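You operate a simulated robot arm through the tools that you are given. There is no shell and no other tool. Be economical: measure what you need, move in short steps, check, and stop when the job is done.

Carry out the task below with a simulated robot arm. There is one attempt and no reset: what you move stays moved.

JOB
Measure the white lot element and grade it LOW, GOOD or HIGH.
Fine: clip it in the meter nest; GOOD is 9.5 to 10.5 F. Clip off again.

It is judged by the outcome, as a careful person would: the job done as asked, and still so three seconds after it is handed in. It fails if anything else is knocked over, pushed out of place, dropped, spilled or broken.

ROBOT AND FRAMES
A 7-joint arm with a two-finger parallel gripper, fixed in place. Base frame: the origin is at the foot of the arm, x ahead of it, y to its left, z up; the work surface is at about z = 884. Lengths are in mm, angles in degrees, forces in N, time in s.
With the tool pointing down near the work surface it reaches from about 240 to 680 mm from the base axis. Its first joint turns from -66.0 to 66.0 degrees. Payload 2.4 kg.
The TCP is the grasp point between the finger pads, 30 mm short of the fingertips. In the tool frame z runs along the fingers and y along their closing line. Largest opening 94 mm; finger width 28, thickness 10; the body of the gripper, 50 by 96 mm, starts 55 mm behind the TCP.
Orientation is told as [roll, pitch, yaw] about the base's x, y, z axes, in that order, counted from this pose: with the fingers straight down and closing along the base's y, the tool's x points along the base's -x, its y along +y and its z along -z.

CONTROLS
- The arm moves only by the tool play_rows. Its argument "motion" is a list of rows, each an object of numbers (a shift or turn left out is 0, a gripper value left out holds the last): "fingers": the closure, from 0 (fully open) to 1 (shut); "x", "y", "z": the shift along the base's x, y, z in mm; "rx", "ry", "rz": the turn, a rotation vector about the base's x, y, z in rad. In form: [{"fingers": .., "x": .., "y": .., "z": .., "rx": .., "ry": .., "rz": ..}, ...]. A call has 1 to 8 rows; each row shifts and turns the commanded pose from where the row before left it. Each row takes 0.2 s and may step no farther than 50 mm and 8.6 degrees from the row before; otherwise, or with a gripper value out of range, the whole call is refused. A pose out of reach is approached as far as the arm can. The call stops where the force on the tool passes 40 N (or 10 N more than at its start, if that is more) or the arm is blocked; 0.2 s more then pass. Each finger travels about 153 mm/s and halts on what it meets, pressing with about 29 N; the grip force reading is that of the motor and also rises with nothing between the fingers. The clock runs only during rows and for 0.2 s after the last one: add rows that do not move to give the fingers time. It gives the time, the measured TCP pose, the force on the tool (base axes), the opening and the grip force at its end, in the units of the frame above (readings bear some noise).
- Cameras (640 x 400 px; columns grow to the right, rows downward): "scene" is fixed at [53.6, 507.5, 1444]; the picture's right is [-0.50, -0.87, 0.00], its down [-0.58, 0.33, -0.75] and it looks along [0.65, -0.37, -0.67] (base axes); focal length 289 px, centre (320, 200). "wrist" rides on the gripper at [76, 14, -103] in the tool frame; the picture's right is [-0.18, 0.98, 0.00], its down [-0.75, -0.14, -0.64] and it looks along [-0.63, -0.12, 0.77] (tool axes); focal length 243 px, centre (320, 200). There is no depth. A picture from a camera that has moved, and an enlarged one, comes with that camera's place and axes in the base frame and with its lens. The place of the scene camera against the robot may be out by one fixed shift of up to 18 mm in any direction.
- capture(camera): a new picture of that camera. It takes no simulated time.
- enlarge(camera, box): a new picture of the part [left, top, right, bottom] of that camera's present view, enlarged. It takes no simulated time.
- job_done(): hands the job in; it is judged then, once.

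Work in short steps. Places have to be worked out from the pictures, the camera data and where the tool is seen: move nearer, look again, correct. Check each grasp and each placing, and mend what went wrong. You have 120 turns and 68 pictures in all, those below and enlarged ones among them. Open the gripper and draw the arm clear of the work before you hand the job in, unless the task says otherwise; then end with one line.

The tools are called after ">>>" as name(argument=value, ...) on one line, values as JSON. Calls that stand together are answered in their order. play_rows: Moves the arm, as the interface text tells. Its arguments: {"type":"object","properties":{"motion":{"type":"array","items":{"type":"object","properties":{"fingers":{"type":"number"},"x":{"type":"number"},"y":{"type":"number"},"z":{"type":"number"},"rx":{"type":"number"},"ry":{"type":"number"},"rz":{"type":"number"}}}}},"required":["motion"]} The other tools are called the same way: capture (camera) takes a picture; enlarge (camera, box) takes an enlarged picture of a part of a camera's view; job_done () hands the job in.

At the start:

```text
t: 0.0
tcp_pos: [333.5, 337.0, 1241.8]
orientation: [-0.1, -0.1, -0.1]
ft_force: [0.0, -0.6, 0.1]
width: 93.9
finger_force: 0.1
```

scene: 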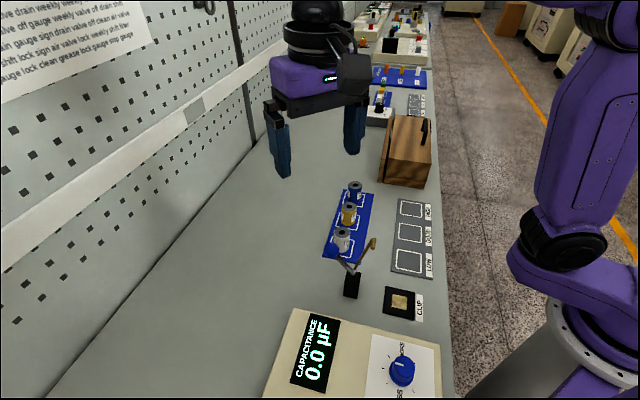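
wrist: 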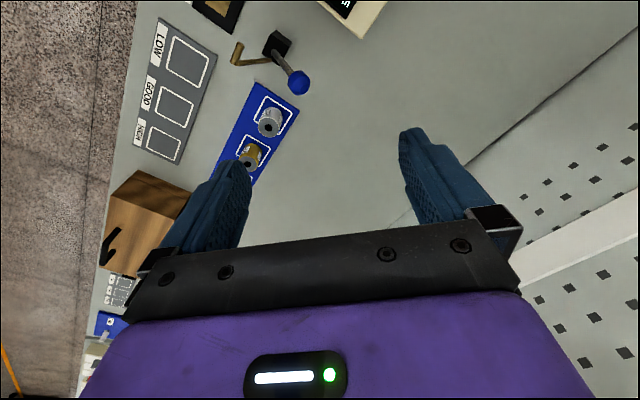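

I'll look closely at the work area first: the lot tray, the clip lever, the grade pads and the meter.

>>> enlarge(camera="scene", box=[300, 170, 460, 270])

>>> enlarge(camera="scene", box=[260, 230, 480, 400])

>>> enlarge(camera="wrist", box=[130, 0, 370, 180])

>>> enlarge(camera="scene", box=[340, 0, 460, 120])

```text
4.00 times, centred on (380, 220) of scene
camera zoom: at [53.6, 507.5, 1444.0], right [-0.5, -0.87, 0.0], down [-0.58, 0.33, -0.75], along [0.65, -0.37, -0.67], focal length 1156 px, centre (80, 120)
```

zoom: 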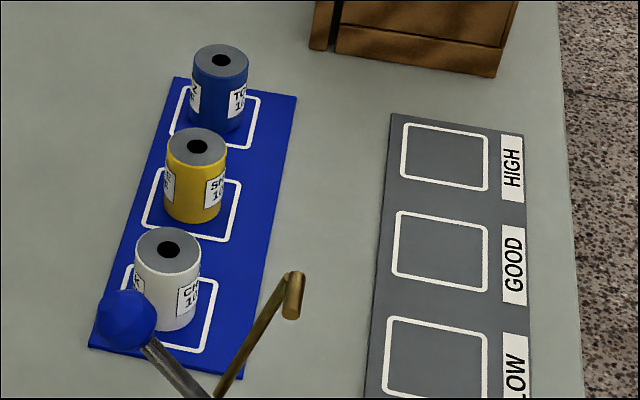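

```text
2.35 times, centred on (370, 315) of scene
camera zoom: at [53.6, 507.5, 1444.0], right [-0.5, -0.87, 0.0], down [-0.58, 0.33, -0.75], along [0.65, -0.37, -0.67], focal length 680 px, centre (202, -71)
```

zoom: 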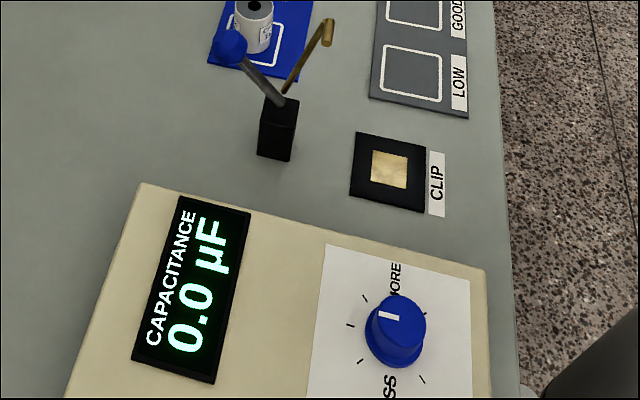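

```text
2.22 times, centred on (250, 90) of wrist
camera zoom: at [258.0, 352.0, 1344.0], right [0.18, 0.98, 0.0], down [0.75, -0.14, 0.64], along [0.63, -0.12, -0.77], focal length 539 px, centre (476, 444)
```

zoom: 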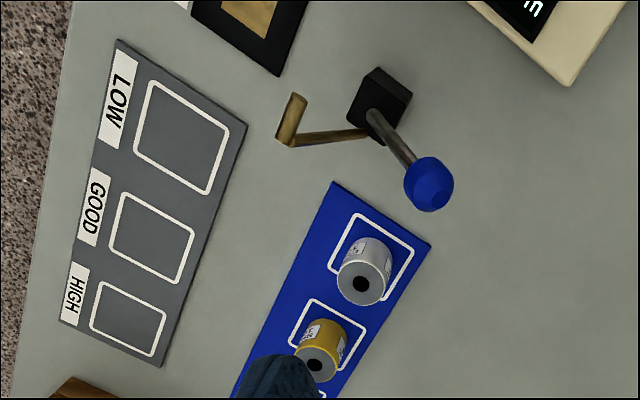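

```text
3.33 times, centred on (400, 60) of scene
camera zoom: at [53.6, 507.5, 1444.0], right [-0.5, -0.87, 0.0], down [-0.58, 0.33, -0.75], along [0.65, -0.37, -0.67], focal length 963 px, centre (53, 667)
```

zoom: 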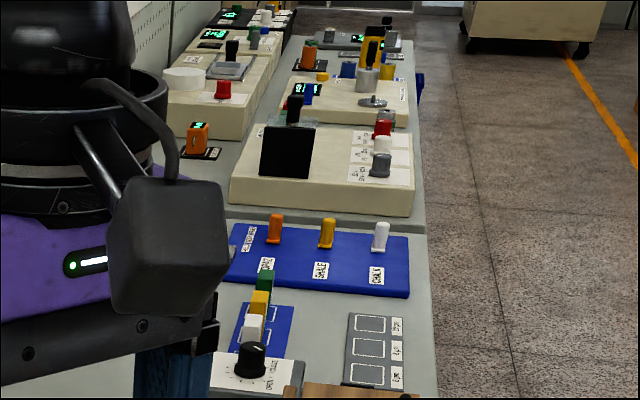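

The ball handle is at about (340,306,992), the raised brass arm tip at (290,249,1028), the nest near (230,207) and the white element near (421,225). I'll move above the element with yaw +45 and look.

>>> play_rows(motion=[{"x": 14.6, "y": -18.7, "z": -20, "rz": 0.131}, {"x": 14.6, "y": -18.7, "z": -20, "rz": 0.131}, {"x": 14.6, "y": -18.7, "z": -20, "rz": 0.131}, {"x": 14.6, "y": -18.7, "z": -20, "rz": 0.131}, {"x": 14.6, "y": -18.7, "z": -20, "rz": 0.131}, {"x": 14.6, "y": -18.7, "z": -20, "rz": 0.131}, {}])

>>> capture(camera="wrist")

>>> capture(camera="scene")

```text
t: 1.6
tcp_pos: [421.1, 222.2, 1121.3]
orientation: [0.0, 0.0, 45.1]
ft_force: [0.6, -0.3, -0.6]
width: 93.9
finger_force: 0.0
```

```text
61 pictures are left
camera wrist: at [358.1, 180.8, 1223.8], right [-0.57, 0.82, 0.0], down [0.63, 0.43, 0.64], along [0.53, 0.36, -0.77], focal length 243 px, centre (320, 200)
```

wrist: 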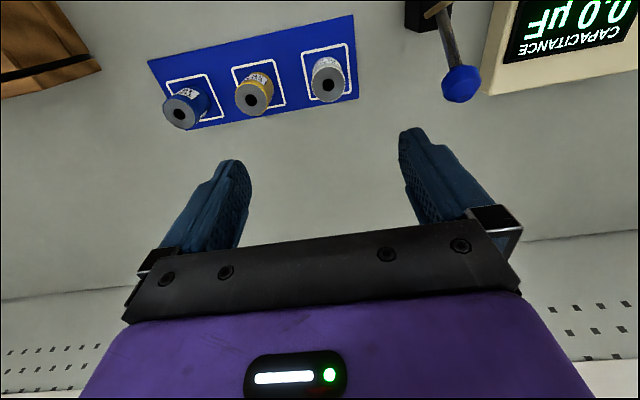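

```text
60 pictures are left
```

scene: 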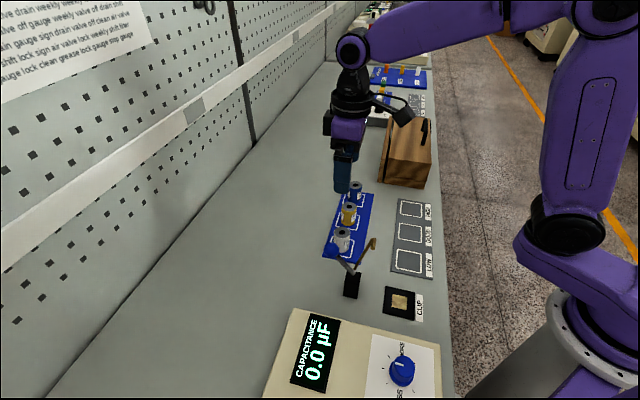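

The white element is at about (412,229), top around 935. I'll descend partway, with the fingertips still above it, and look again.

>>> play_rows(motion=[{"x": -4.5, "y": 3.5, "z": -35, "fingers": 0.25}, {"x": -4.5, "y": 3, "z": -35}, {"z": -35}, {}])

>>> capture(camera="wrist")

>>> enlarge(camera="scene", box=[270, 130, 430, 230])

```text
t: 2.6
tcp_pos: [411.3, 231.2, 1017.2]
orientation: [0.0, -0.1, 45.2]
ft_force: [0.8, 0.0, 0.3]
width: 70.6
finger_force: 0.0
```

```text
59 pictures are left
camera wrist: at [349.1, 188.3, 1118.9], right [-0.57, 0.82, 0.0], down [0.63, 0.43, 0.64], along [0.53, 0.36, -0.77], focal length 243 px, centre (320, 200)
```

wrist: 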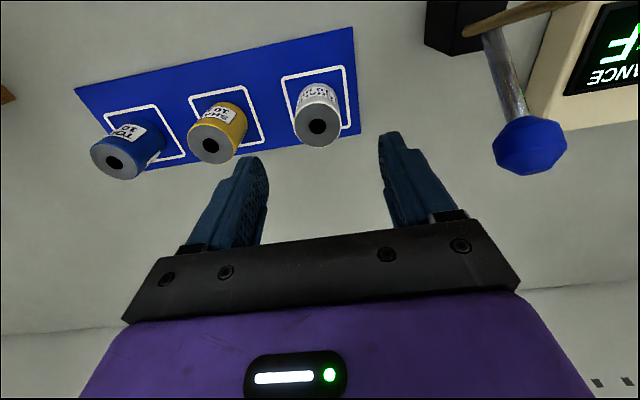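

```text
4.00 times, centred on (350, 180) of scene
camera zoom: at [53.6, 507.5, 1444.0], right [-0.5, -0.87, 0.0], down [-0.58, 0.33, -0.75], along [0.65, -0.37, -0.67], focal length 1156 px, centre (200, 280)
```

zoom: 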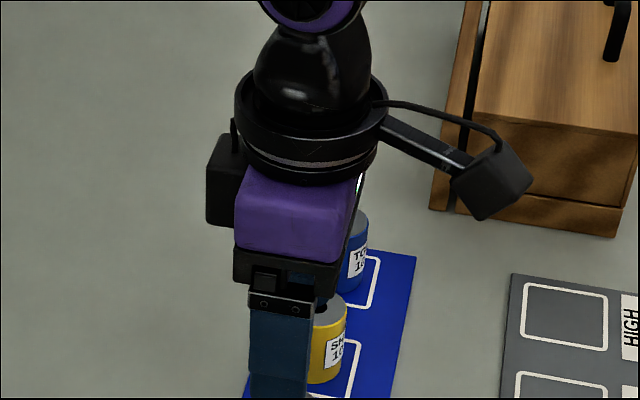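

The element axis is near (408,227), with the top around 945–955. I'll shift slightly, lower to just about its top and recheck.

>>> play_rows(motion=[{"x": -3, "y": -3, "z": -25}, {}])

>>> capture(camera="wrist")

>>> capture(camera="scene")

```text
t: 3.2
tcp_pos: [409.4, 227.5, 991.9]
orientation: [0.0, 0.0, 45.2]
ft_force: [-0.1, 0.2, 0.5]
width: 70.5
finger_force: 0.0
```

```text
57 pictures are left
camera wrist: at [345.8, 185.2, 1094.2], right [-0.57, 0.82, 0.0], down [0.63, 0.43, 0.64], along [0.53, 0.36, -0.77], focal length 243 px, centre (320, 200)
```

wrist: 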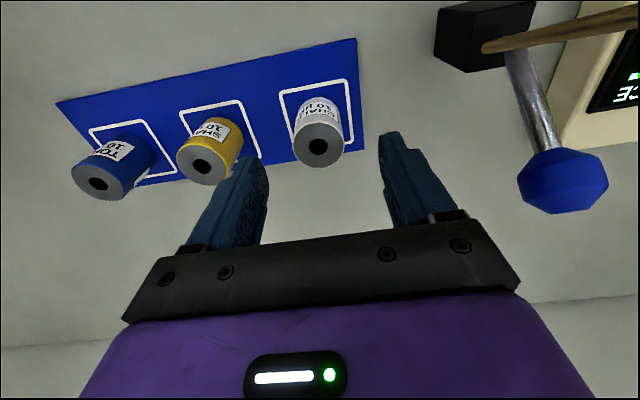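

```text
56 pictures are left
```

scene: 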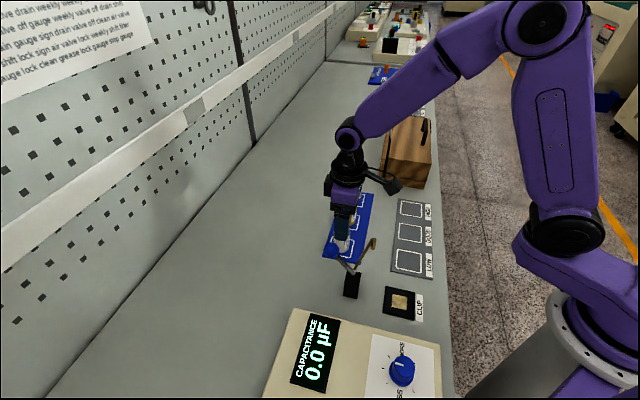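

Fingers straddle the white element, with its axis at about (409,227). I'll lower to grasp height and look before closing.

>>> play_rows(motion=[{"z": -25}, {"z": -22}, {"z": -18}, {}])

>>> capture(camera="wrist")

```text
t: 4.2
tcp_pos: [408.2, 228.0, 926.6]
orientation: [0.0, 0.0, 45.2]
ft_force: [-0.3, 0.9, 1.2]
width: 70.7
finger_force: 0.0
```

```text
55 pictures are left
camera wrist: at [345.7, 185.8, 1029.3], right [-0.57, 0.82, 0.0], down [0.63, 0.43, 0.64], along [0.53, 0.36, -0.77], focal length 243 px, centre (320, 200)
```

wrist: 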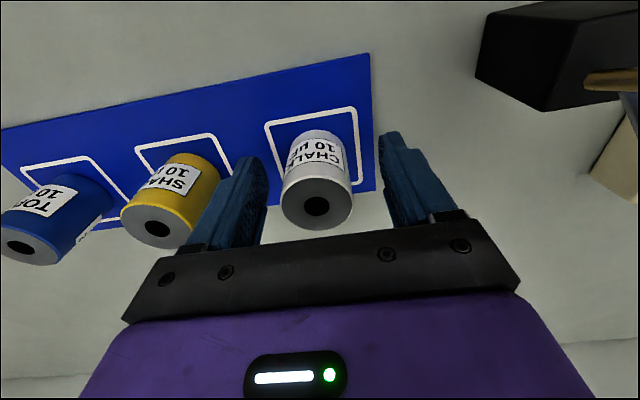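

Well aligned; top is about 940. I'll nudge and close.

>>> play_rows(motion=[{"x": 2, "y": 1, "z": -4}, {"fingers": 0.7}, {"fingers": 0.9}, {}, {}])

>>> capture(camera="wrist")

```text
t: 5.4
tcp_pos: [410.8, 228.7, 921.4]
orientation: [0.1, 0.0, 45.1]
ft_force: [1.1, -0.1, 1.3]
width: 37.3
finger_force: 29.3
```

```text
54 pictures are left
camera wrist: at [347.7, 186.7, 1025.4], right [-0.57, 0.82, 0.0], down [0.63, 0.43, 0.64], along [0.53, 0.36, -0.77], focal length 243 px, centre (320, 200)
```

wrist: 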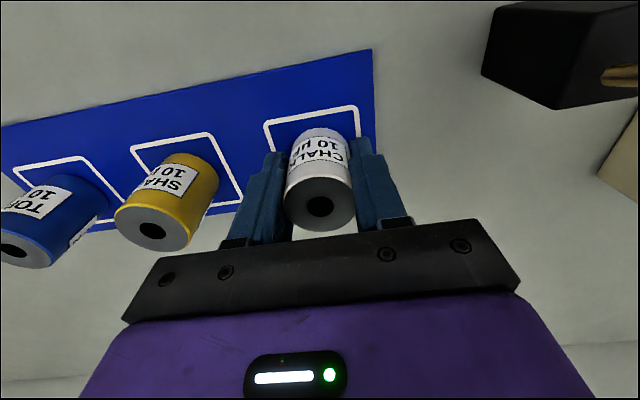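

Gripped (37 mm). I'll lift to about 1130, then cross over toward the nest above the brass arm.

>>> play_rows(motion=[{"z": 20}, {"z": 40}, {"z": 50}, {"z": 50}, {"z": 49}, {}])

>>> play_rows(motion=[{"x": -36, "y": -5}, {"x": -36, "y": -5}, {"x": -36, "y": -5}, {"x": -36, "y": -5}, {"x": -35, "y": -4}, {}])

>>> capture(camera="wrist")

>>> capture(camera="scene")

```text
t: 6.8
tcp_pos: [411.1, 228.4, 1131.6]
orientation: [0.0, 0.1, 45.1]
ft_force: [-0.7, 0.4, -0.2]
width: 37.1
finger_force: 28.9
```

```text
t: 8.2
tcp_pos: [231.9, 205.8, 1131.8]
orientation: [0.0, 0.0, 45.2]
ft_force: [0.0, -0.3, -0.9]
width: 36.9
finger_force: 29.0
```

```text
53 pictures are left
camera wrist: at [168.8, 162.4, 1234.4], right [-0.57, 0.82, 0.0], down [0.63, 0.43, 0.64], along [0.53, 0.36, -0.77], focal length 243 px, centre (320, 200)
```

wrist: 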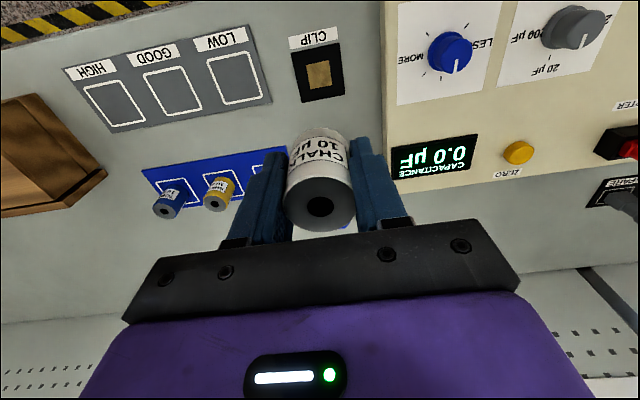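

```text
52 pictures are left
```

scene: 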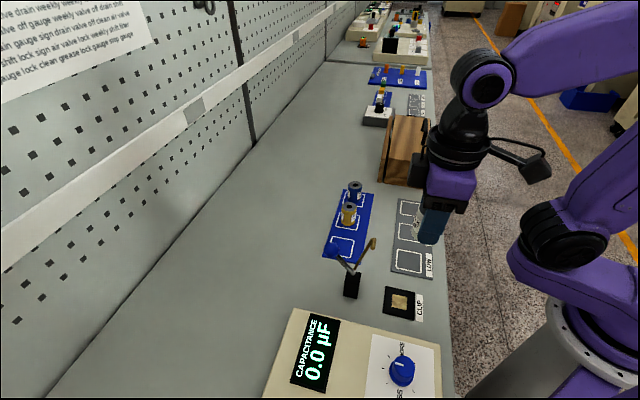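

The nest is at about (235,204). The meter also has a range knob and a ZERO button, so I'll look at those closely, and at the nest.

>>> enlarge(camera="wrist", box=[380, 0, 640, 200])

>>> enlarge(camera="wrist", box=[250, 20, 410, 150])

>>> enlarge(camera="scene", box=[320, 230, 480, 330])

```text
2.00 times, centred on (510, 100) of wrist
camera zoom: at [168.8, 162.4, 1234.4], right [-0.57, 0.82, 0.0], down [0.63, 0.43, 0.64], along [0.53, 0.36, -0.77], focal length 485 px, centre (-60, 400)
```

zoom: 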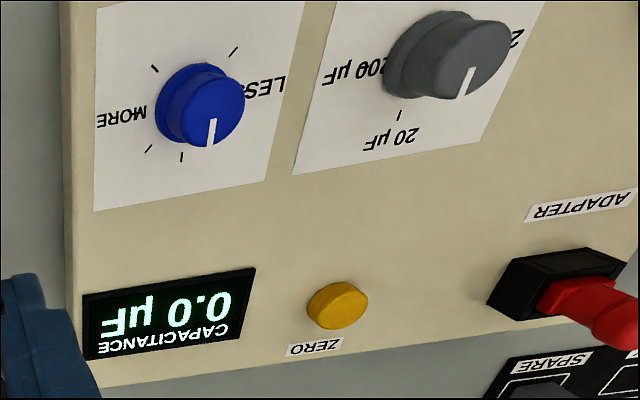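

```text
3.08 times, centred on (330, 85) of wrist
camera zoom: at [168.8, 162.4, 1234.4], right [-0.57, 0.82, 0.0], down [0.63, 0.43, 0.64], along [0.53, 0.36, -0.77], focal length 746 px, centre (289, 554)
```

zoom: 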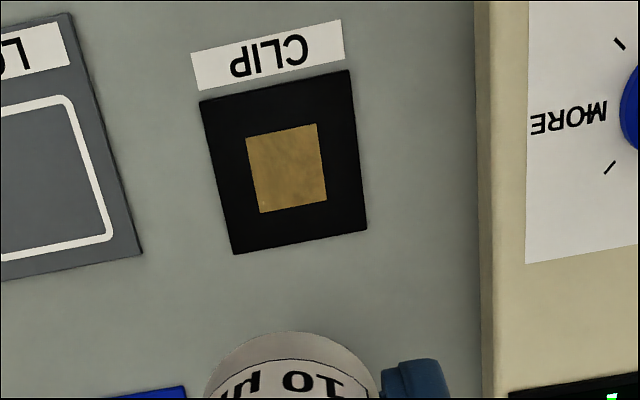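

```text
4.00 times, centred on (400, 280) of scene
camera zoom: at [53.6, 507.5, 1444.0], right [-0.5, -0.87, 0.0], down [-0.58, 0.33, -0.75], along [0.65, -0.37, -0.67], focal length 1156 px, centre (0, -120)
```

zoom: 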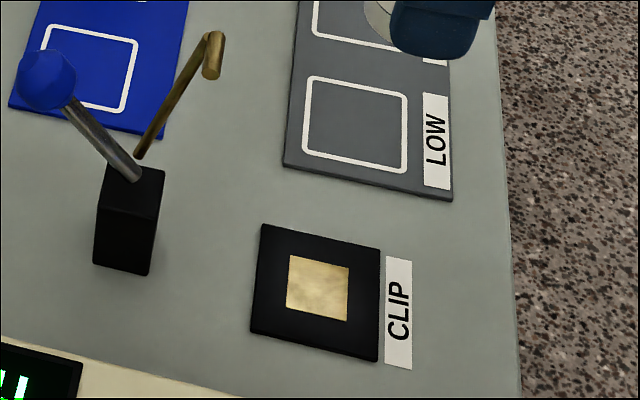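

Alignment correction is (+3,-1). I'll descend toward the nest partway and check again.

>>> play_rows(motion=[{"x": 2, "y": -1, "z": -40}, {"x": 1, "z": -40}, {"z": -40}, {"z": -20}, {}])

>>> capture(camera="wrist")

>>> enlarge(camera="scene", box=[320, 200, 480, 330])

```text
t: 9.4
tcp_pos: [235.1, 203.5, 990.6]
orientation: [-0.1, 0.0, 45.1]
ft_force: [0.4, 0.1, -1.3]
width: 37.2
finger_force: 28.8
```

```text
48 pictures are left
camera wrist: at [172.5, 161.3, 1093.6], right [-0.57, 0.82, 0.0], down [0.63, 0.43, 0.64], along [0.53, 0.36, -0.77], focal length 243 px, centre (320, 200)
```

wrist: 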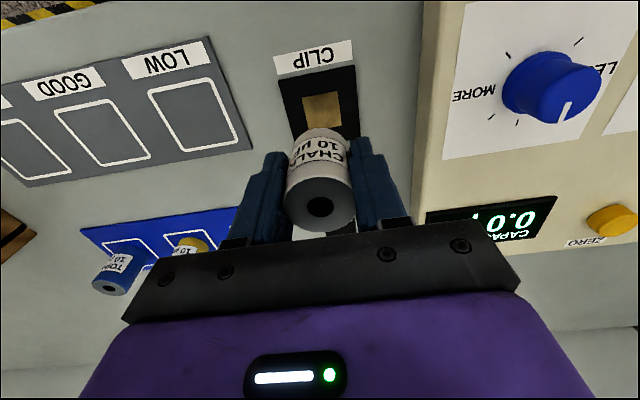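

```text
3.08 times, centred on (400, 265) of scene
camera zoom: at [53.6, 507.5, 1444.0], right [-0.5, -0.87, 0.0], down [-0.58, 0.33, -0.75], along [0.65, -0.37, -0.67], focal length 889 px, centre (74, 0)
```

zoom: 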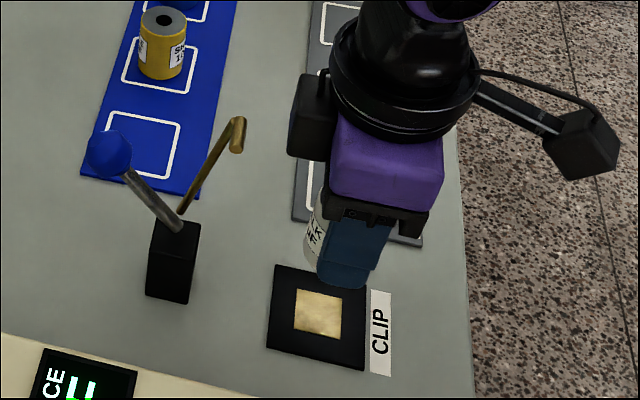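

The element lines up with the gold contact, and the image shows clearance from the brass arm. I'll descend to about 6 mm above the expected contact.

>>> play_rows(motion=[{"z": -25}, {"z": -20}, {"z": -14}, {}])

>>> enlarge(camera="scene", box=[320, 200, 480, 330])

```text
t: 10.4
tcp_pos: [234.4, 202.5, 932.2]
orientation: [0.0, 0.0, 45.0]
ft_force: [0.4, -0.7, -0.4]
width: 37.0
finger_force: 28.8
```

```text
3.08 times, centred on (400, 265) of scene
camera zoom: at [53.6, 507.5, 1444.0], right [-0.5, -0.87, 0.0], down [-0.58, 0.33, -0.75], along [0.65, -0.37, -0.67], focal length 889 px, centre (74, 0)
```

zoom: 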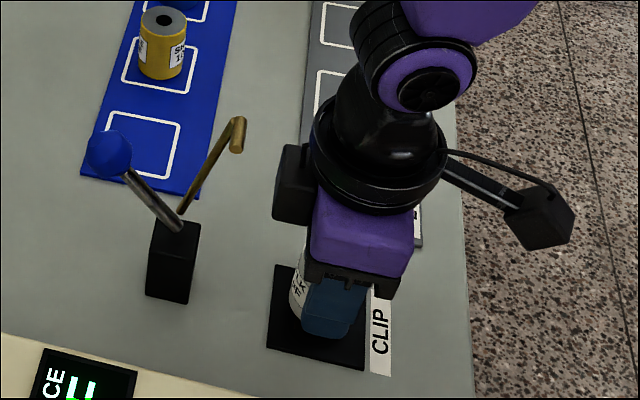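

Aligned over the nest with clearance. I'll lower in small steps to feel contact.

>>> play_rows(motion=[{"x": 0.5, "y": 1, "z": -3}, {"z": -2}, {}])

>>> play_rows(motion=[{"z": -2}, {}])

```text
t: 11.2
tcp_pos: [234.5, 205.1, 927.7]
orientation: [0.0, 0.0, 45.1]
ft_force: [-0.5, -0.3, -0.9]
width: 37.1
finger_force: 29.6
```

```text
t: 11.8
tcp_pos: [235.2, 204.5, 925.2]
orientation: [-0.1, -0.1, 45.1]
ft_force: [-0.6, 0.3, -1.5]
width: 37.2
finger_force: 28.9
```

No contact yet, so I'll keep going down 1–2 mm at a time.

>>> play_rows(motion=[{"z": -1.5}, {}])

>>> play_rows(motion=[{"z": -1}, {}])

>>> enlarge(camera="scene", box=[370, 270, 420, 320])

```text
t: 12.4
tcp_pos: [235.0, 205.9, 923.5]
orientation: [0.0, 0.1, 45.1]
ft_force: [-0.8, -0.4, 0.3]
width: 36.9
finger_force: 28.8
```

```text
t: 13.0
tcp_pos: [235.1, 204.6, 922.7]
orientation: [0.0, 0.0, 45.0]
ft_force: [-0.7, -0.2, 10.9]
width: 36.9
finger_force: 28.7
```

```text
8.00 times, centred on (395, 295) of scene
camera zoom: at [53.5, 507.4, 1444.1], right [-0.5, -0.87, 0.0], down [-0.58, 0.33, -0.75], along [0.65, -0.37, -0.67], focal length 2312 px, centre (-280, -560)
```

zoom: 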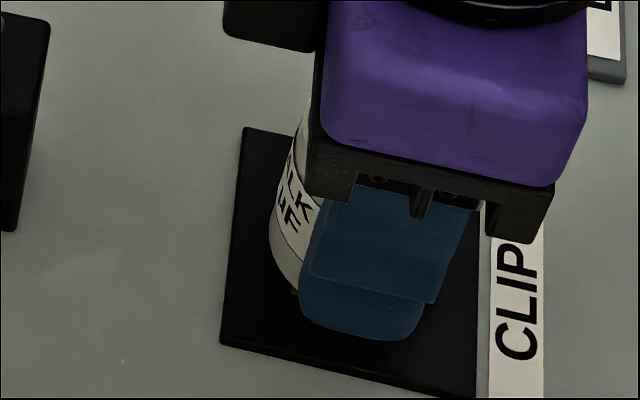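

Contact, about 11 N upward. I'll release and rise straight up.

>>> play_rows(motion=[{"z": 0.7}, {"fingers": 0.3}, {}, {"z": 15}, {"z": 35}, {"z": 45}, {"z": 45}, {}])

>>> capture(camera="wrist")

>>> enlarge(camera="scene", box=[320, 200, 480, 330])

```text
t: 14.8
tcp_pos: [236.5, 204.8, 1063.4]
orientation: [0.1, -0.1, 45.1]
ft_force: [0.2, -0.1, 0.3]
width: 65.8
finger_force: 0.1
```

```text
44 pictures are left
camera wrist: at [173.1, 162.4, 1166.0], right [-0.57, 0.82, 0.0], down [0.63, 0.43, 0.64], along [0.53, 0.36, -0.77], focal length 243 px, centre (320, 200)
```

wrist: 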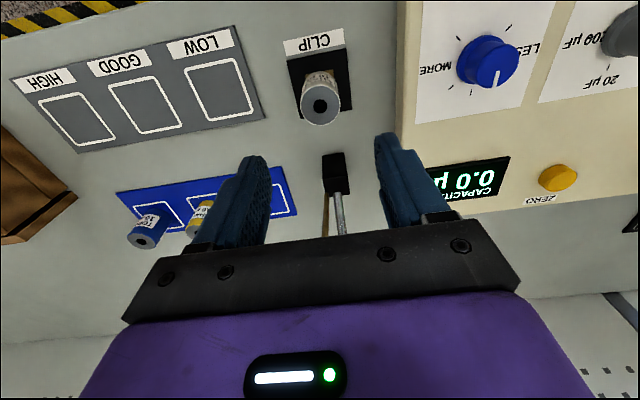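

```text
3.08 times, centred on (400, 265) of scene
camera zoom: at [53.6, 507.5, 1444.0], right [-0.5, -0.87, 0.0], down [-0.58, 0.33, -0.75], along [0.65, -0.37, -0.67], focal length 889 px, centre (74, 0)
```

zoom: 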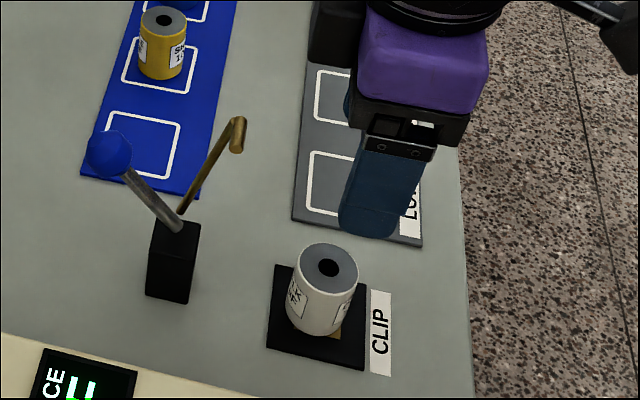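

The element stands on the nest. The pivot is near (300,271,930) and the ball handle near (336,305,1009). Swinging the handle toward the base brings the brass arm down. I'll fly above the ball.

>>> play_rows(motion=[{"z": 45}, {"x": 33, "y": 33.5, "z": 10}, {"x": 33, "y": 33.5}, {"x": 33.5, "y": 33.5}, {}])

>>> capture(camera="wrist")

>>> capture(camera="scene")

```text
t: 16.0
tcp_pos: [335.9, 305.7, 1118.4]
orientation: [0.0, 0.0, 45.1]
ft_force: [-0.1, 0.0, 0.9]
width: 65.7
finger_force: 0.1
```

```text
42 pictures are left
camera wrist: at [272.8, 263.4, 1220.7], right [-0.57, 0.82, 0.0], down [0.63, 0.43, 0.64], along [0.53, 0.36, -0.77], focal length 243 px, centre (320, 200)
```

wrist: 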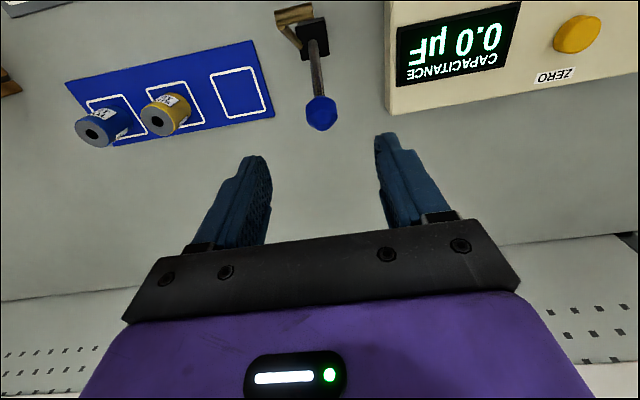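

```text
41 pictures are left
```

scene: 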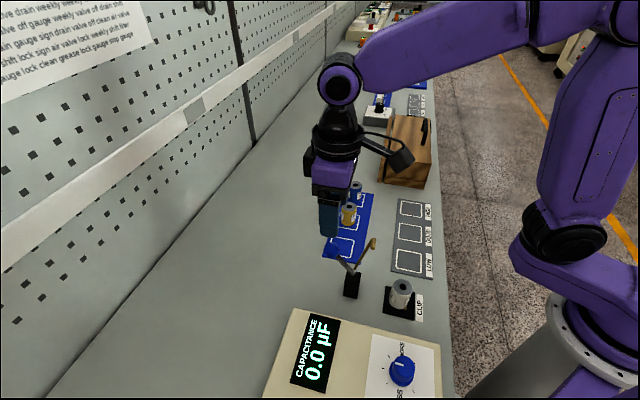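

The ball is confirmed at about (337,307,1009). I'll descend around it.

>>> play_rows(motion=[{"x": 1, "y": 1.5, "z": -40}, {"z": -35}, {"z": -15}, {}])

>>> capture(camera="wrist")

```text
t: 17.0
tcp_pos: [336.1, 307.0, 1028.1]
orientation: [0.0, -0.1, 45.1]
ft_force: [0.0, -1.2, -0.3]
width: 65.8
finger_force: 0.0
```

```text
40 pictures are left
camera wrist: at [273.4, 264.3, 1130.9], right [-0.57, 0.82, 0.0], down [0.63, 0.43, 0.64], along [0.53, 0.36, -0.77], focal length 243 px, centre (320, 200)
```

wrist: 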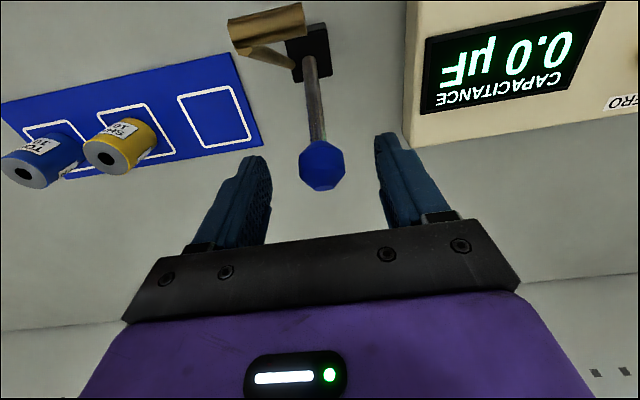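

Centred. I'll lower the remaining 21 mm and close on the ball.

>>> play_rows(motion=[{"x": 0.5, "y": 0.5, "z": -21}, {"fingers": 0.6}, {"fingers": 0.9}, {}, {}])

>>> capture(camera="wrist")

```text
t: 18.2
tcp_pos: [336.7, 308.4, 1006.3]
orientation: [-0.1, 0.1, 45.1]
ft_force: [-4.4, 4.5, -5.7]
width: 27.5
finger_force: 44.9
```

```text
39 pictures are left
camera wrist: at [273.2, 265.2, 1109.8], right [-0.57, 0.82, 0.0], down [0.63, 0.43, 0.64], along [0.53, 0.36, -0.77], focal length 243 px, centre (320, 200)
```

wrist: 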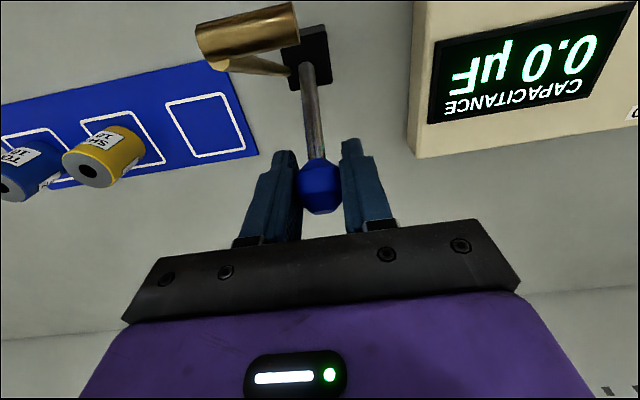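

Ball gripped. I'll make the first ~10° of the arc gently and watch the force.

>>> play_rows(motion=[{"x": -5, "y": -5, "z": 4.4}, {"x": -5, "y": -5, "z": 3.6}, {}])

>>> enlarge(camera="scene", box=[320, 200, 480, 330])

```text
t: 19.0
tcp_pos: [328.1, 300.2, 1015.3]
orientation: [0.1, -0.5, 45.1]
ft_force: [3.4, 19.6, -0.3]
width: 27.1
finger_force: 45.1
```

```text
3.08 times, centred on (400, 265) of scene
camera zoom: at [53.7, 508.0, 1443.8], right [-0.5, -0.87, 0.0], down [-0.58, 0.33, -0.75], along [0.65, -0.37, -0.66], focal length 889 px, centre (74, 0)
```

zoom: 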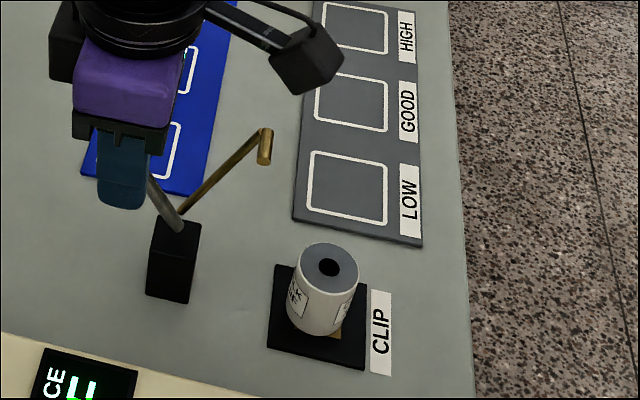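

The brass arm is swinging down as expected, with a light sideways load. I'll correct 1.5 mm sideways and continue the arc.

>>> play_rows(motion=[{"x": -6.4, "y": -4.4, "z": 2.8}, {"x": -5.4, "y": -5.4, "z": 2.4}, {"x": -5.6, "y": -5.6, "z": 1.6}, {"x": -5.7, "y": -5.7, "z": 1}, {}])

```text
t: 20.2
tcp_pos: [305.4, 276.6, 1021.8]
orientation: [0.0, -0.3, 44.9]
ft_force: [15.3, 7.9, -5.3]
width: 27.3
finger_force: 44.7
```

Tracking well: steady resistance, little side load. Continuing past the top.

>>> play_rows(motion=[{"x": -5.5, "y": -6, "z": 0}, {"x": -5.7, "y": -5.7, "z": -0.3}, {"x": -5.6, "y": -5.6, "z": -1.2}, {"x": -5.6, "y": -5.6, "z": -1.9}, {}])

>>> enlarge(camera="scene", box=[320, 200, 480, 330])

```text
t: 21.4
tcp_pos: [282.5, 255.6, 1020.8]
orientation: [0.1, -0.4, 45.0]
ft_force: [20.4, 1.6, 10.6]
width: 27.3
finger_force: 45.2
```

```text
3.08 times, centred on (400, 265) of scene
camera zoom: at [54.1, 507.4, 1444.0], right [-0.5, -0.87, 0.0], down [-0.58, 0.33, -0.75], along [0.65, -0.37, -0.67], focal length 889 px, centre (74, 0)
```

zoom: 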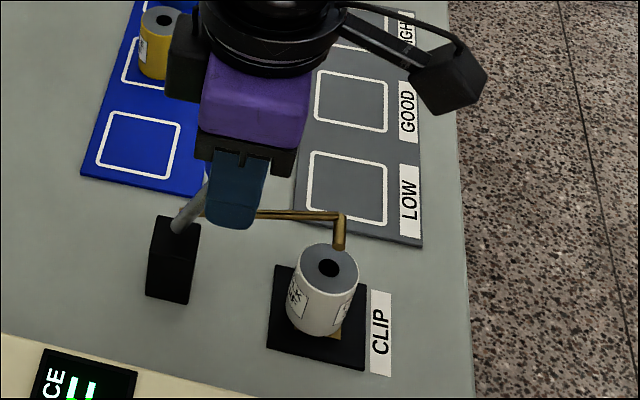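

The brass pad is swinging toward the top of the element. Continuing with a small side correction.

>>> play_rows(motion=[{"x": -4.3, "y": -6.4, "z": -1.2}, {"x": -5.3, "y": -5.3, "z": -3}, {}])

>>> enlarge(camera="scene", box=[280, 220, 480, 380])

```text
t: 22.2
tcp_pos: [271.3, 244.9, 1014.6]
orientation: [0.1, -0.5, 45.2]
ft_force: [13.7, 11.7, -2.4]
width: 27.0
finger_force: 45.0
```

```text
2.50 times, centred on (380, 300) of scene
camera zoom: at [54.0, 507.8, 1443.9], right [-0.5, -0.87, 0.0], down [-0.58, 0.33, -0.75], along [0.65, -0.37, -0.67], focal length 722 px, centre (170, -50)
```

zoom: 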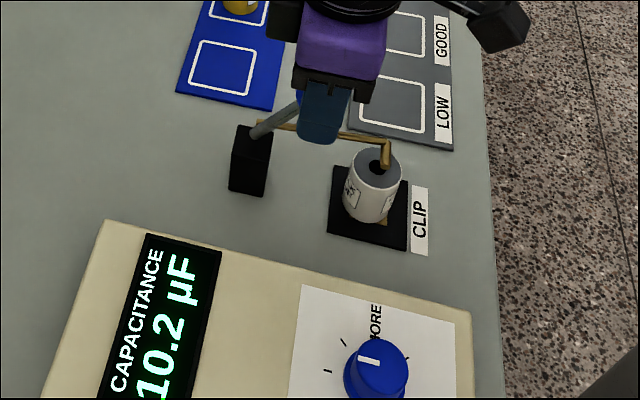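

It reads 10.2 µF. I'll press the lever slightly further to seat the clip properly and see whether the reading holds.

>>> play_rows(motion=[{"x": -2.6, "y": -2.6, "z": -1.9}, {}, {}])

>>> enlarge(camera="scene", box=[280, 220, 480, 380])

```text
t: 23.0
tcp_pos: [270.0, 241.9, 1013.1]
orientation: [0.1, -0.4, 45.1]
ft_force: [8.2, 14.9, 0.4]
width: 26.8
finger_force: 44.5
```

```text
2.50 times, centred on (380, 300) of scene
camera zoom: at [53.8, 507.9, 1443.9], right [-0.5, -0.87, 0.0], down [-0.58, 0.33, -0.75], along [0.65, -0.37, -0.67], focal length 722 px, centre (170, -50)
```

zoom: 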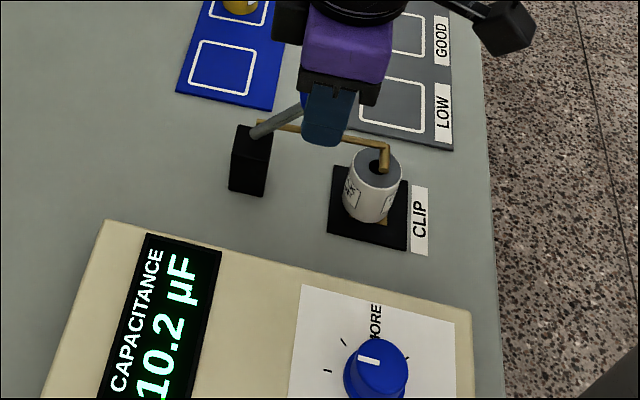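

Stable at 10.2. One more small push and a wait, to confirm it has settled.

>>> play_rows(motion=[{"x": -2.6, "y": -2.6, "z": -2.1}, {}, {}, {}, {}, {}, {}, {}])

>>> enlarge(camera="scene", box=[280, 220, 480, 380])

```text
t: 24.8
tcp_pos: [268.1, 239.0, 1011.4]
orientation: [0.1, -0.5, 45.0]
ft_force: [6.1, 20.8, 2.2]
width: 26.9
finger_force: 44.8
```

```text
2.50 times, centred on (380, 300) of scene
camera zoom: at [53.8, 508.0, 1443.8], right [-0.5, -0.87, 0.0], down [-0.58, 0.33, -0.75], along [0.65, -0.37, -0.66], focal length 722 px, centre (170, -50)
```

zoom: 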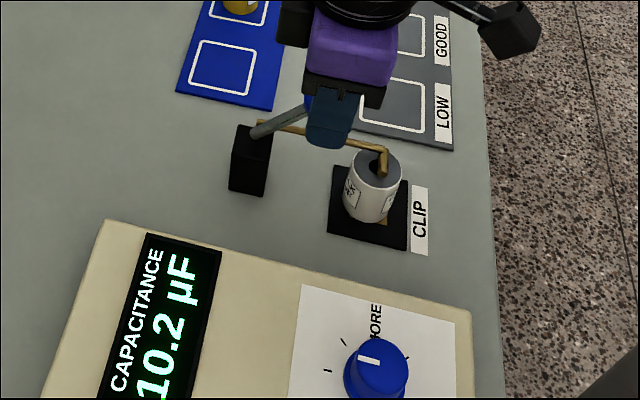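

Steady 10.2. I'll check with the wrist camera which range the meter is set to.

>>> capture(camera="wrist")

>>> enlarge(camera="wrist", box=[480, 0, 640, 100])

```text
33 pictures are left
camera wrist: at [204.1, 195.8, 1114.3], right [-0.57, 0.82, 0.0], down [0.63, 0.43, 0.65], along [0.53, 0.37, -0.76], focal length 243 px, centre (320, 200)
```

wrist: 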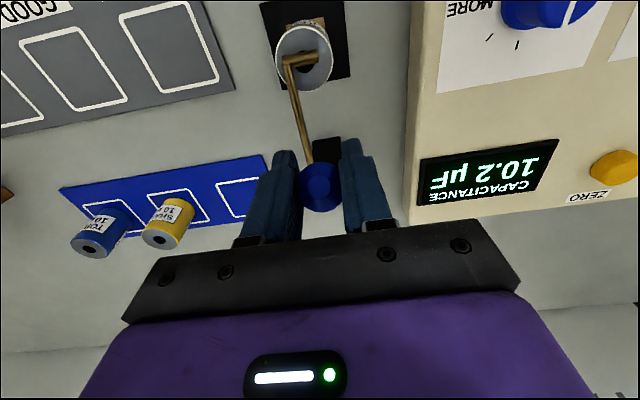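

```text
4.00 times, centred on (560, 50) of wrist
camera zoom: at [204.1, 195.8, 1114.3], right [-0.57, 0.82, 0.0], down [0.63, 0.43, 0.65], along [0.53, 0.37, -0.76], focal length 970 px, centre (-640, 800)
```

zoom: 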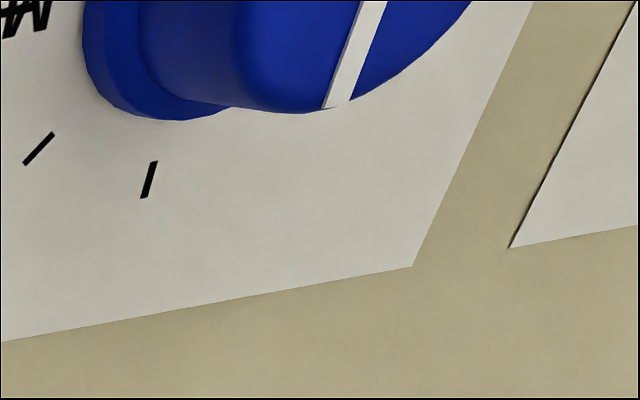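

10.2 µF means GOOD. Now clip off: I'll retrace the lever path backwards, starting slowly.

>>> play_rows(motion=[{"x": 2.6, "y": 2.6, "z": 2.1}, {"x": 2.6, "y": 2.6, "z": 1.9}, {"x": 5.3, "y": 5.3, "z": 3}, {"x": 4.8, "y": 5.9, "z": 1.2}, {"x": 5.6, "y": 5.6, "z": 1.9}, {"x": 5.6, "y": 5.6, "z": 1.2}, {}])

>>> enlarge(camera="scene", box=[280, 220, 480, 380])

```text
t: 26.4
tcp_pos: [289.9, 262.6, 1021.9]
orientation: [0.0, 0.4, 45.0]
ft_force: [-25.4, -1.8, 10.8]
width: 27.1
finger_force: 45.0
```

```text
2.50 times, centred on (380, 300) of scene
camera zoom: at [52.8, 507.3, 1444.1], right [-0.5, -0.87, 0.0], down [-0.57, 0.33, -0.75], along [0.65, -0.37, -0.66], focal length 722 px, centre (170, -50)
```

zoom: 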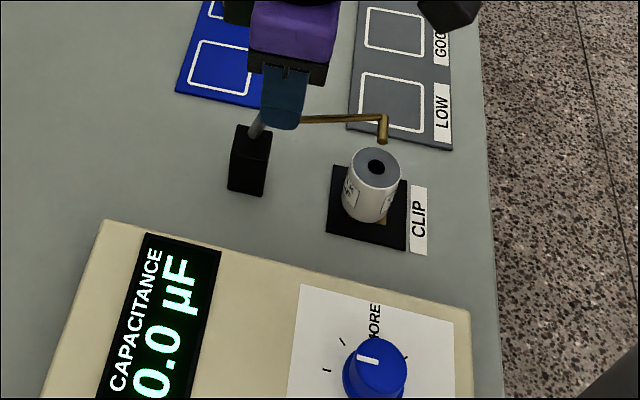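

The clip has lifted, the display is back to 0.0 and the element is undisturbed. I'll continue the lever back to its open position.

>>> play_rows(motion=[{"x": 4.2, "y": 7.2, "z": 1}, {"x": 5.5, "y": 6, "z": 0}, {"x": 5.7, "y": 5.7, "z": -1}, {"x": 5.6, "y": 5.6, "z": -1.6}, {}])

>>> play_rows(motion=[{"x": 5.4, "y": 5.4, "z": -2.4}, {"x": 6.2, "y": 4.6, "z": -2.8}, {"x": 5, "y": 5, "z": -3.6}, {"x": 5, "y": 5, "z": -4.4}, {}])

```text
t: 27.6
tcp_pos: [315.0, 286.8, 1021.0]
orientation: [-0.2, 0.2, 44.9]
ft_force: [1.2, -20.3, 21.5]
width: 27.4
finger_force: 45.2
```

```text
t: 28.8
tcp_pos: [334.0, 305.9, 1008.2]
orientation: [0.1, 0.5, 45.2]
ft_force: [3.1, -25.6, -1.9]
width: 27.1
finger_force: 44.9
```

Nearly at the starting pose. A little more, then I'll look.

>>> play_rows(motion=[{"x": 2.5, "y": 1.2, "z": -1.5}, {}, {}])

>>> enlarge(camera="scene", box=[320, 200, 480, 330])

```text
t: 29.6
tcp_pos: [336.5, 307.5, 1006.5]
orientation: [0.0, 0.6, 45.2]
ft_force: [-4.2, -22.6, -3.7]
width: 27.3
finger_force: 44.3
```

```text
3.08 times, centred on (400, 265) of scene
camera zoom: at [53.6, 506.9, 1444.2], right [-0.5, -0.87, 0.0], down [-0.58, 0.33, -0.75], along [0.65, -0.37, -0.67], focal length 889 px, centre (74, 0)
```

zoom: 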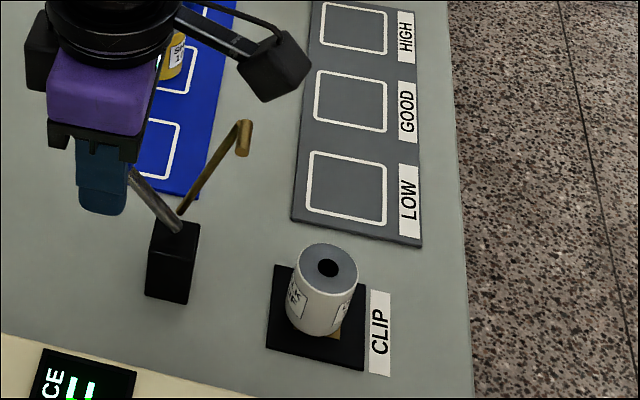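

The lever is within a few degrees of its original open position. I'll push 2 mm more, release and rise.

>>> play_rows(motion=[{"x": 1.7, "y": 1.7, "z": -1.8}, {}, {"fingers": 0.3}, {}, {"z": 30}, {"z": 40}, {"z": 45}, {}])

>>> enlarge(camera="scene", box=[320, 200, 480, 330])

```text
t: 31.4
tcp_pos: [339.8, 311.8, 1119.3]
orientation: [0.0, 0.0, 45.1]
ft_force: [-0.4, -0.4, -0.4]
width: 65.7
finger_force: 0.0
```

```text
3.08 times, centred on (400, 265) of scene
camera zoom: at [53.6, 507.5, 1444.0], right [-0.5, -0.87, 0.0], down [-0.58, 0.33, -0.75], along [0.65, -0.37, -0.67], focal length 889 px, centre (74, 0)
```

zoom: 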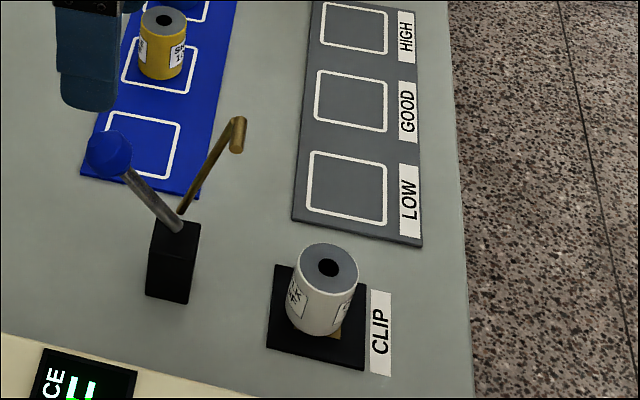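

The lever is fully open, as at the start, and the element hasn't moved. I'll fly back over it, then check the view and the range knob.

>>> play_rows(motion=[{"x": -34, "y": -35}, {"x": -35, "y": -35}, {"x": -35, "y": -35.3}, {}])

>>> enlarge(camera="wrist", box=[540, 0, 640, 62])

>>> capture(camera="wrist")

```text
t: 32.4
tcp_pos: [236.0, 206.4, 1120.0]
orientation: [0.0, 0.1, 45.1]
ft_force: [-0.9, -0.4, 0.1]
width: 65.8
finger_force: 0.1
```

```text
6.40 times, centred on (590, 31) of wrist
camera zoom: at [172.6, 163.5, 1222.0], right [-0.57, 0.82, 0.0], down [0.63, 0.43, 0.64], along [0.53, 0.36, -0.77], focal length 1553 px, centre (-1408, 1282)
```

zoom: 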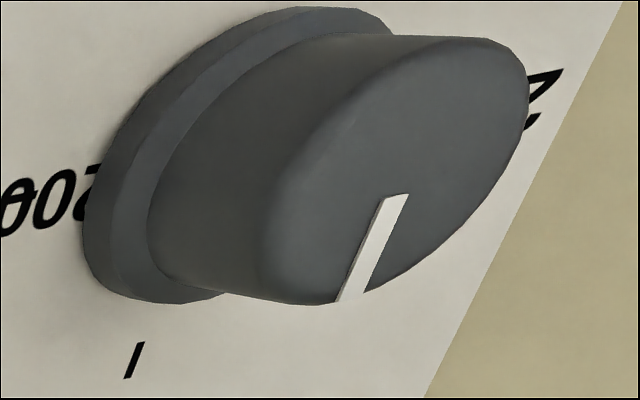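

```text
27 pictures are left
camera wrist: at [172.6, 163.5, 1222.0], right [-0.57, 0.82, 0.0], down [0.63, 0.43, 0.64], along [0.53, 0.36, -0.77], focal length 243 px, centre (320, 200)
```

wrist: 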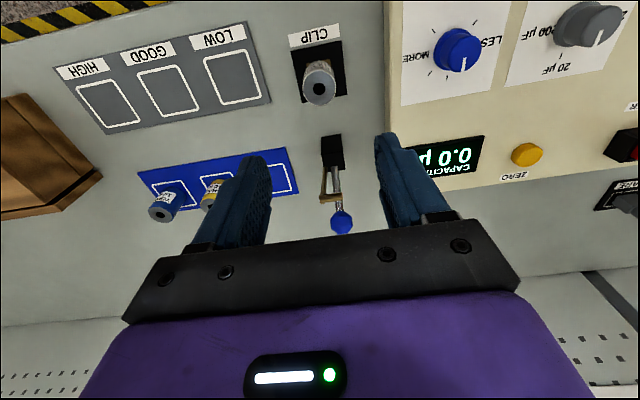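

The range pointer is on 20 µF, so the reading stands. Descending to re-grasp the element.

>>> play_rows(motion=[{"x": -0.5, "y": -1, "z": -45}, {"z": -45}, {"z": -45}, {"z": -30}, {"z": -20}, {"z": -8}, {}])

>>> capture(camera="wrist")

```text
t: 34.0
tcp_pos: [235.6, 206.0, 925.8]
orientation: [0.0, -0.1, 45.1]
ft_force: [-0.3, 0.2, 0.0]
width: 65.6
finger_force: 0.2
```

```text
26 pictures are left
camera wrist: at [172.6, 163.0, 1028.7], right [-0.57, 0.82, 0.0], down [0.63, 0.43, 0.64], along [0.53, 0.36, -0.77], focal length 243 px, centre (320, 200)
```

wrist: 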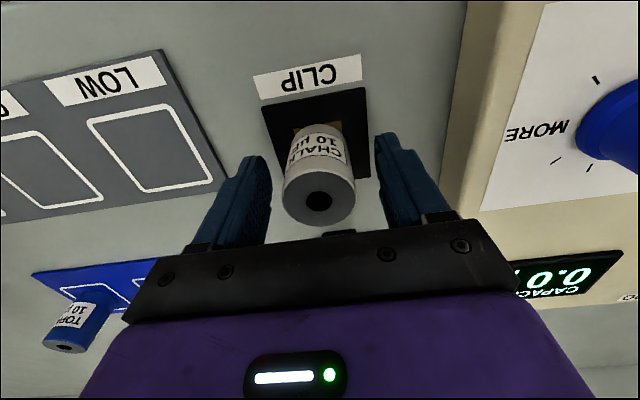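

Well straddled. Closing and lifting straight up.

>>> play_rows(motion=[{"z": -2, "fingers": 0.6}, {"fingers": 0.9}, {}, {"z": 10}, {"z": 40}, {"z": 40}, {"z": 40}, {}])

>>> play_rows(motion=[{"x": 32, "y": -37, "z": 10}, {"x": 32, "y": -37}, {"x": 32, "y": -37}, {"x": 33, "y": -38}, {}])

>>> capture(camera="wrist")

>>> capture(camera="scene")

```text
t: 35.8
tcp_pos: [235.7, 205.4, 1054.3]
orientation: [0.0, 0.0, 45.1]
ft_force: [0.3, 0.3, 0.1]
width: 36.9
finger_force: 28.5
```

```text
refused: row 4 steps farther than a row can; nothing moved
```

```text
25 pictures are left
camera wrist: at [171.7, 162.7, 1157.3], right [-0.57, 0.82, 0.0], down [0.63, 0.43, 0.64], along [0.53, 0.36, -0.77], focal length 243 px, centre (320, 200)
```

wrist: 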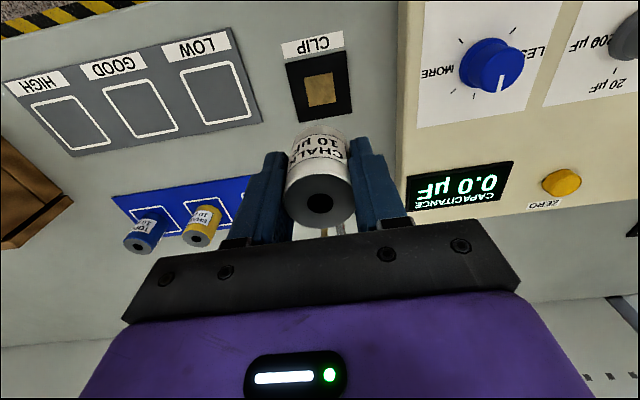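

```text
24 pictures are left
```

scene: 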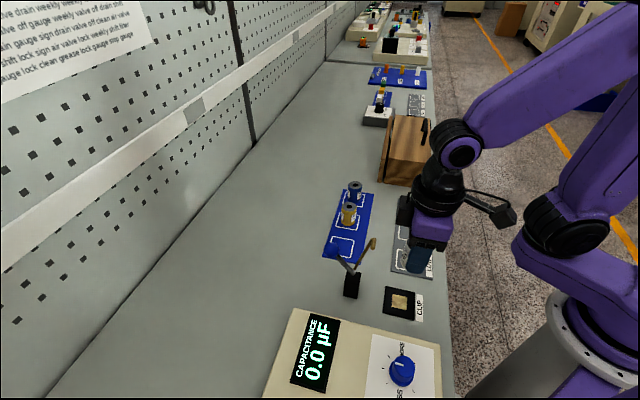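

Gripped and lifted. The step was too long, so I'll use five shorter rows to the GOOD square at about (365,52).

>>> play_rows(motion=[{"x": 25.9, "y": -30.7}, {"x": 25.9, "y": -30.7}, {"x": 25.9, "y": -30.7}, {"x": 25.9, "y": -30.7}, {"x": 25.9, "y": -30.7}, {}])

>>> capture(camera="wrist")

```text
t: 37.2
tcp_pos: [364.9, 50.4, 1054.4]
orientation: [0.0, 0.1, 45.0]
ft_force: [-0.7, -0.8, -0.5]
width: 37.1
finger_force: 29.0
```

```text
23 pictures are left
camera wrist: at [301.2, 9.0, 1157.1], right [-0.57, 0.82, 0.0], down [0.63, 0.43, 0.64], along [0.53, 0.36, -0.77], focal length 243 px, centre (320, 200)
```

wrist: 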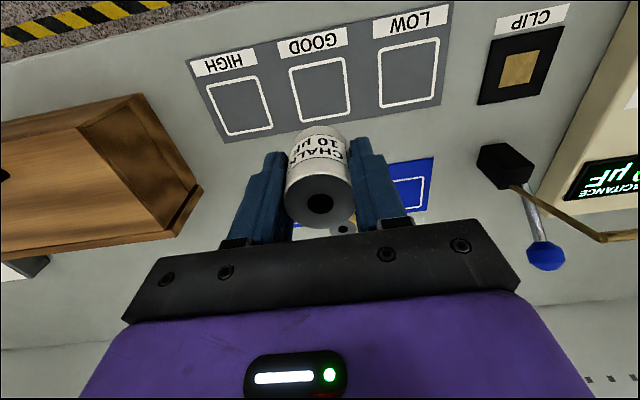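

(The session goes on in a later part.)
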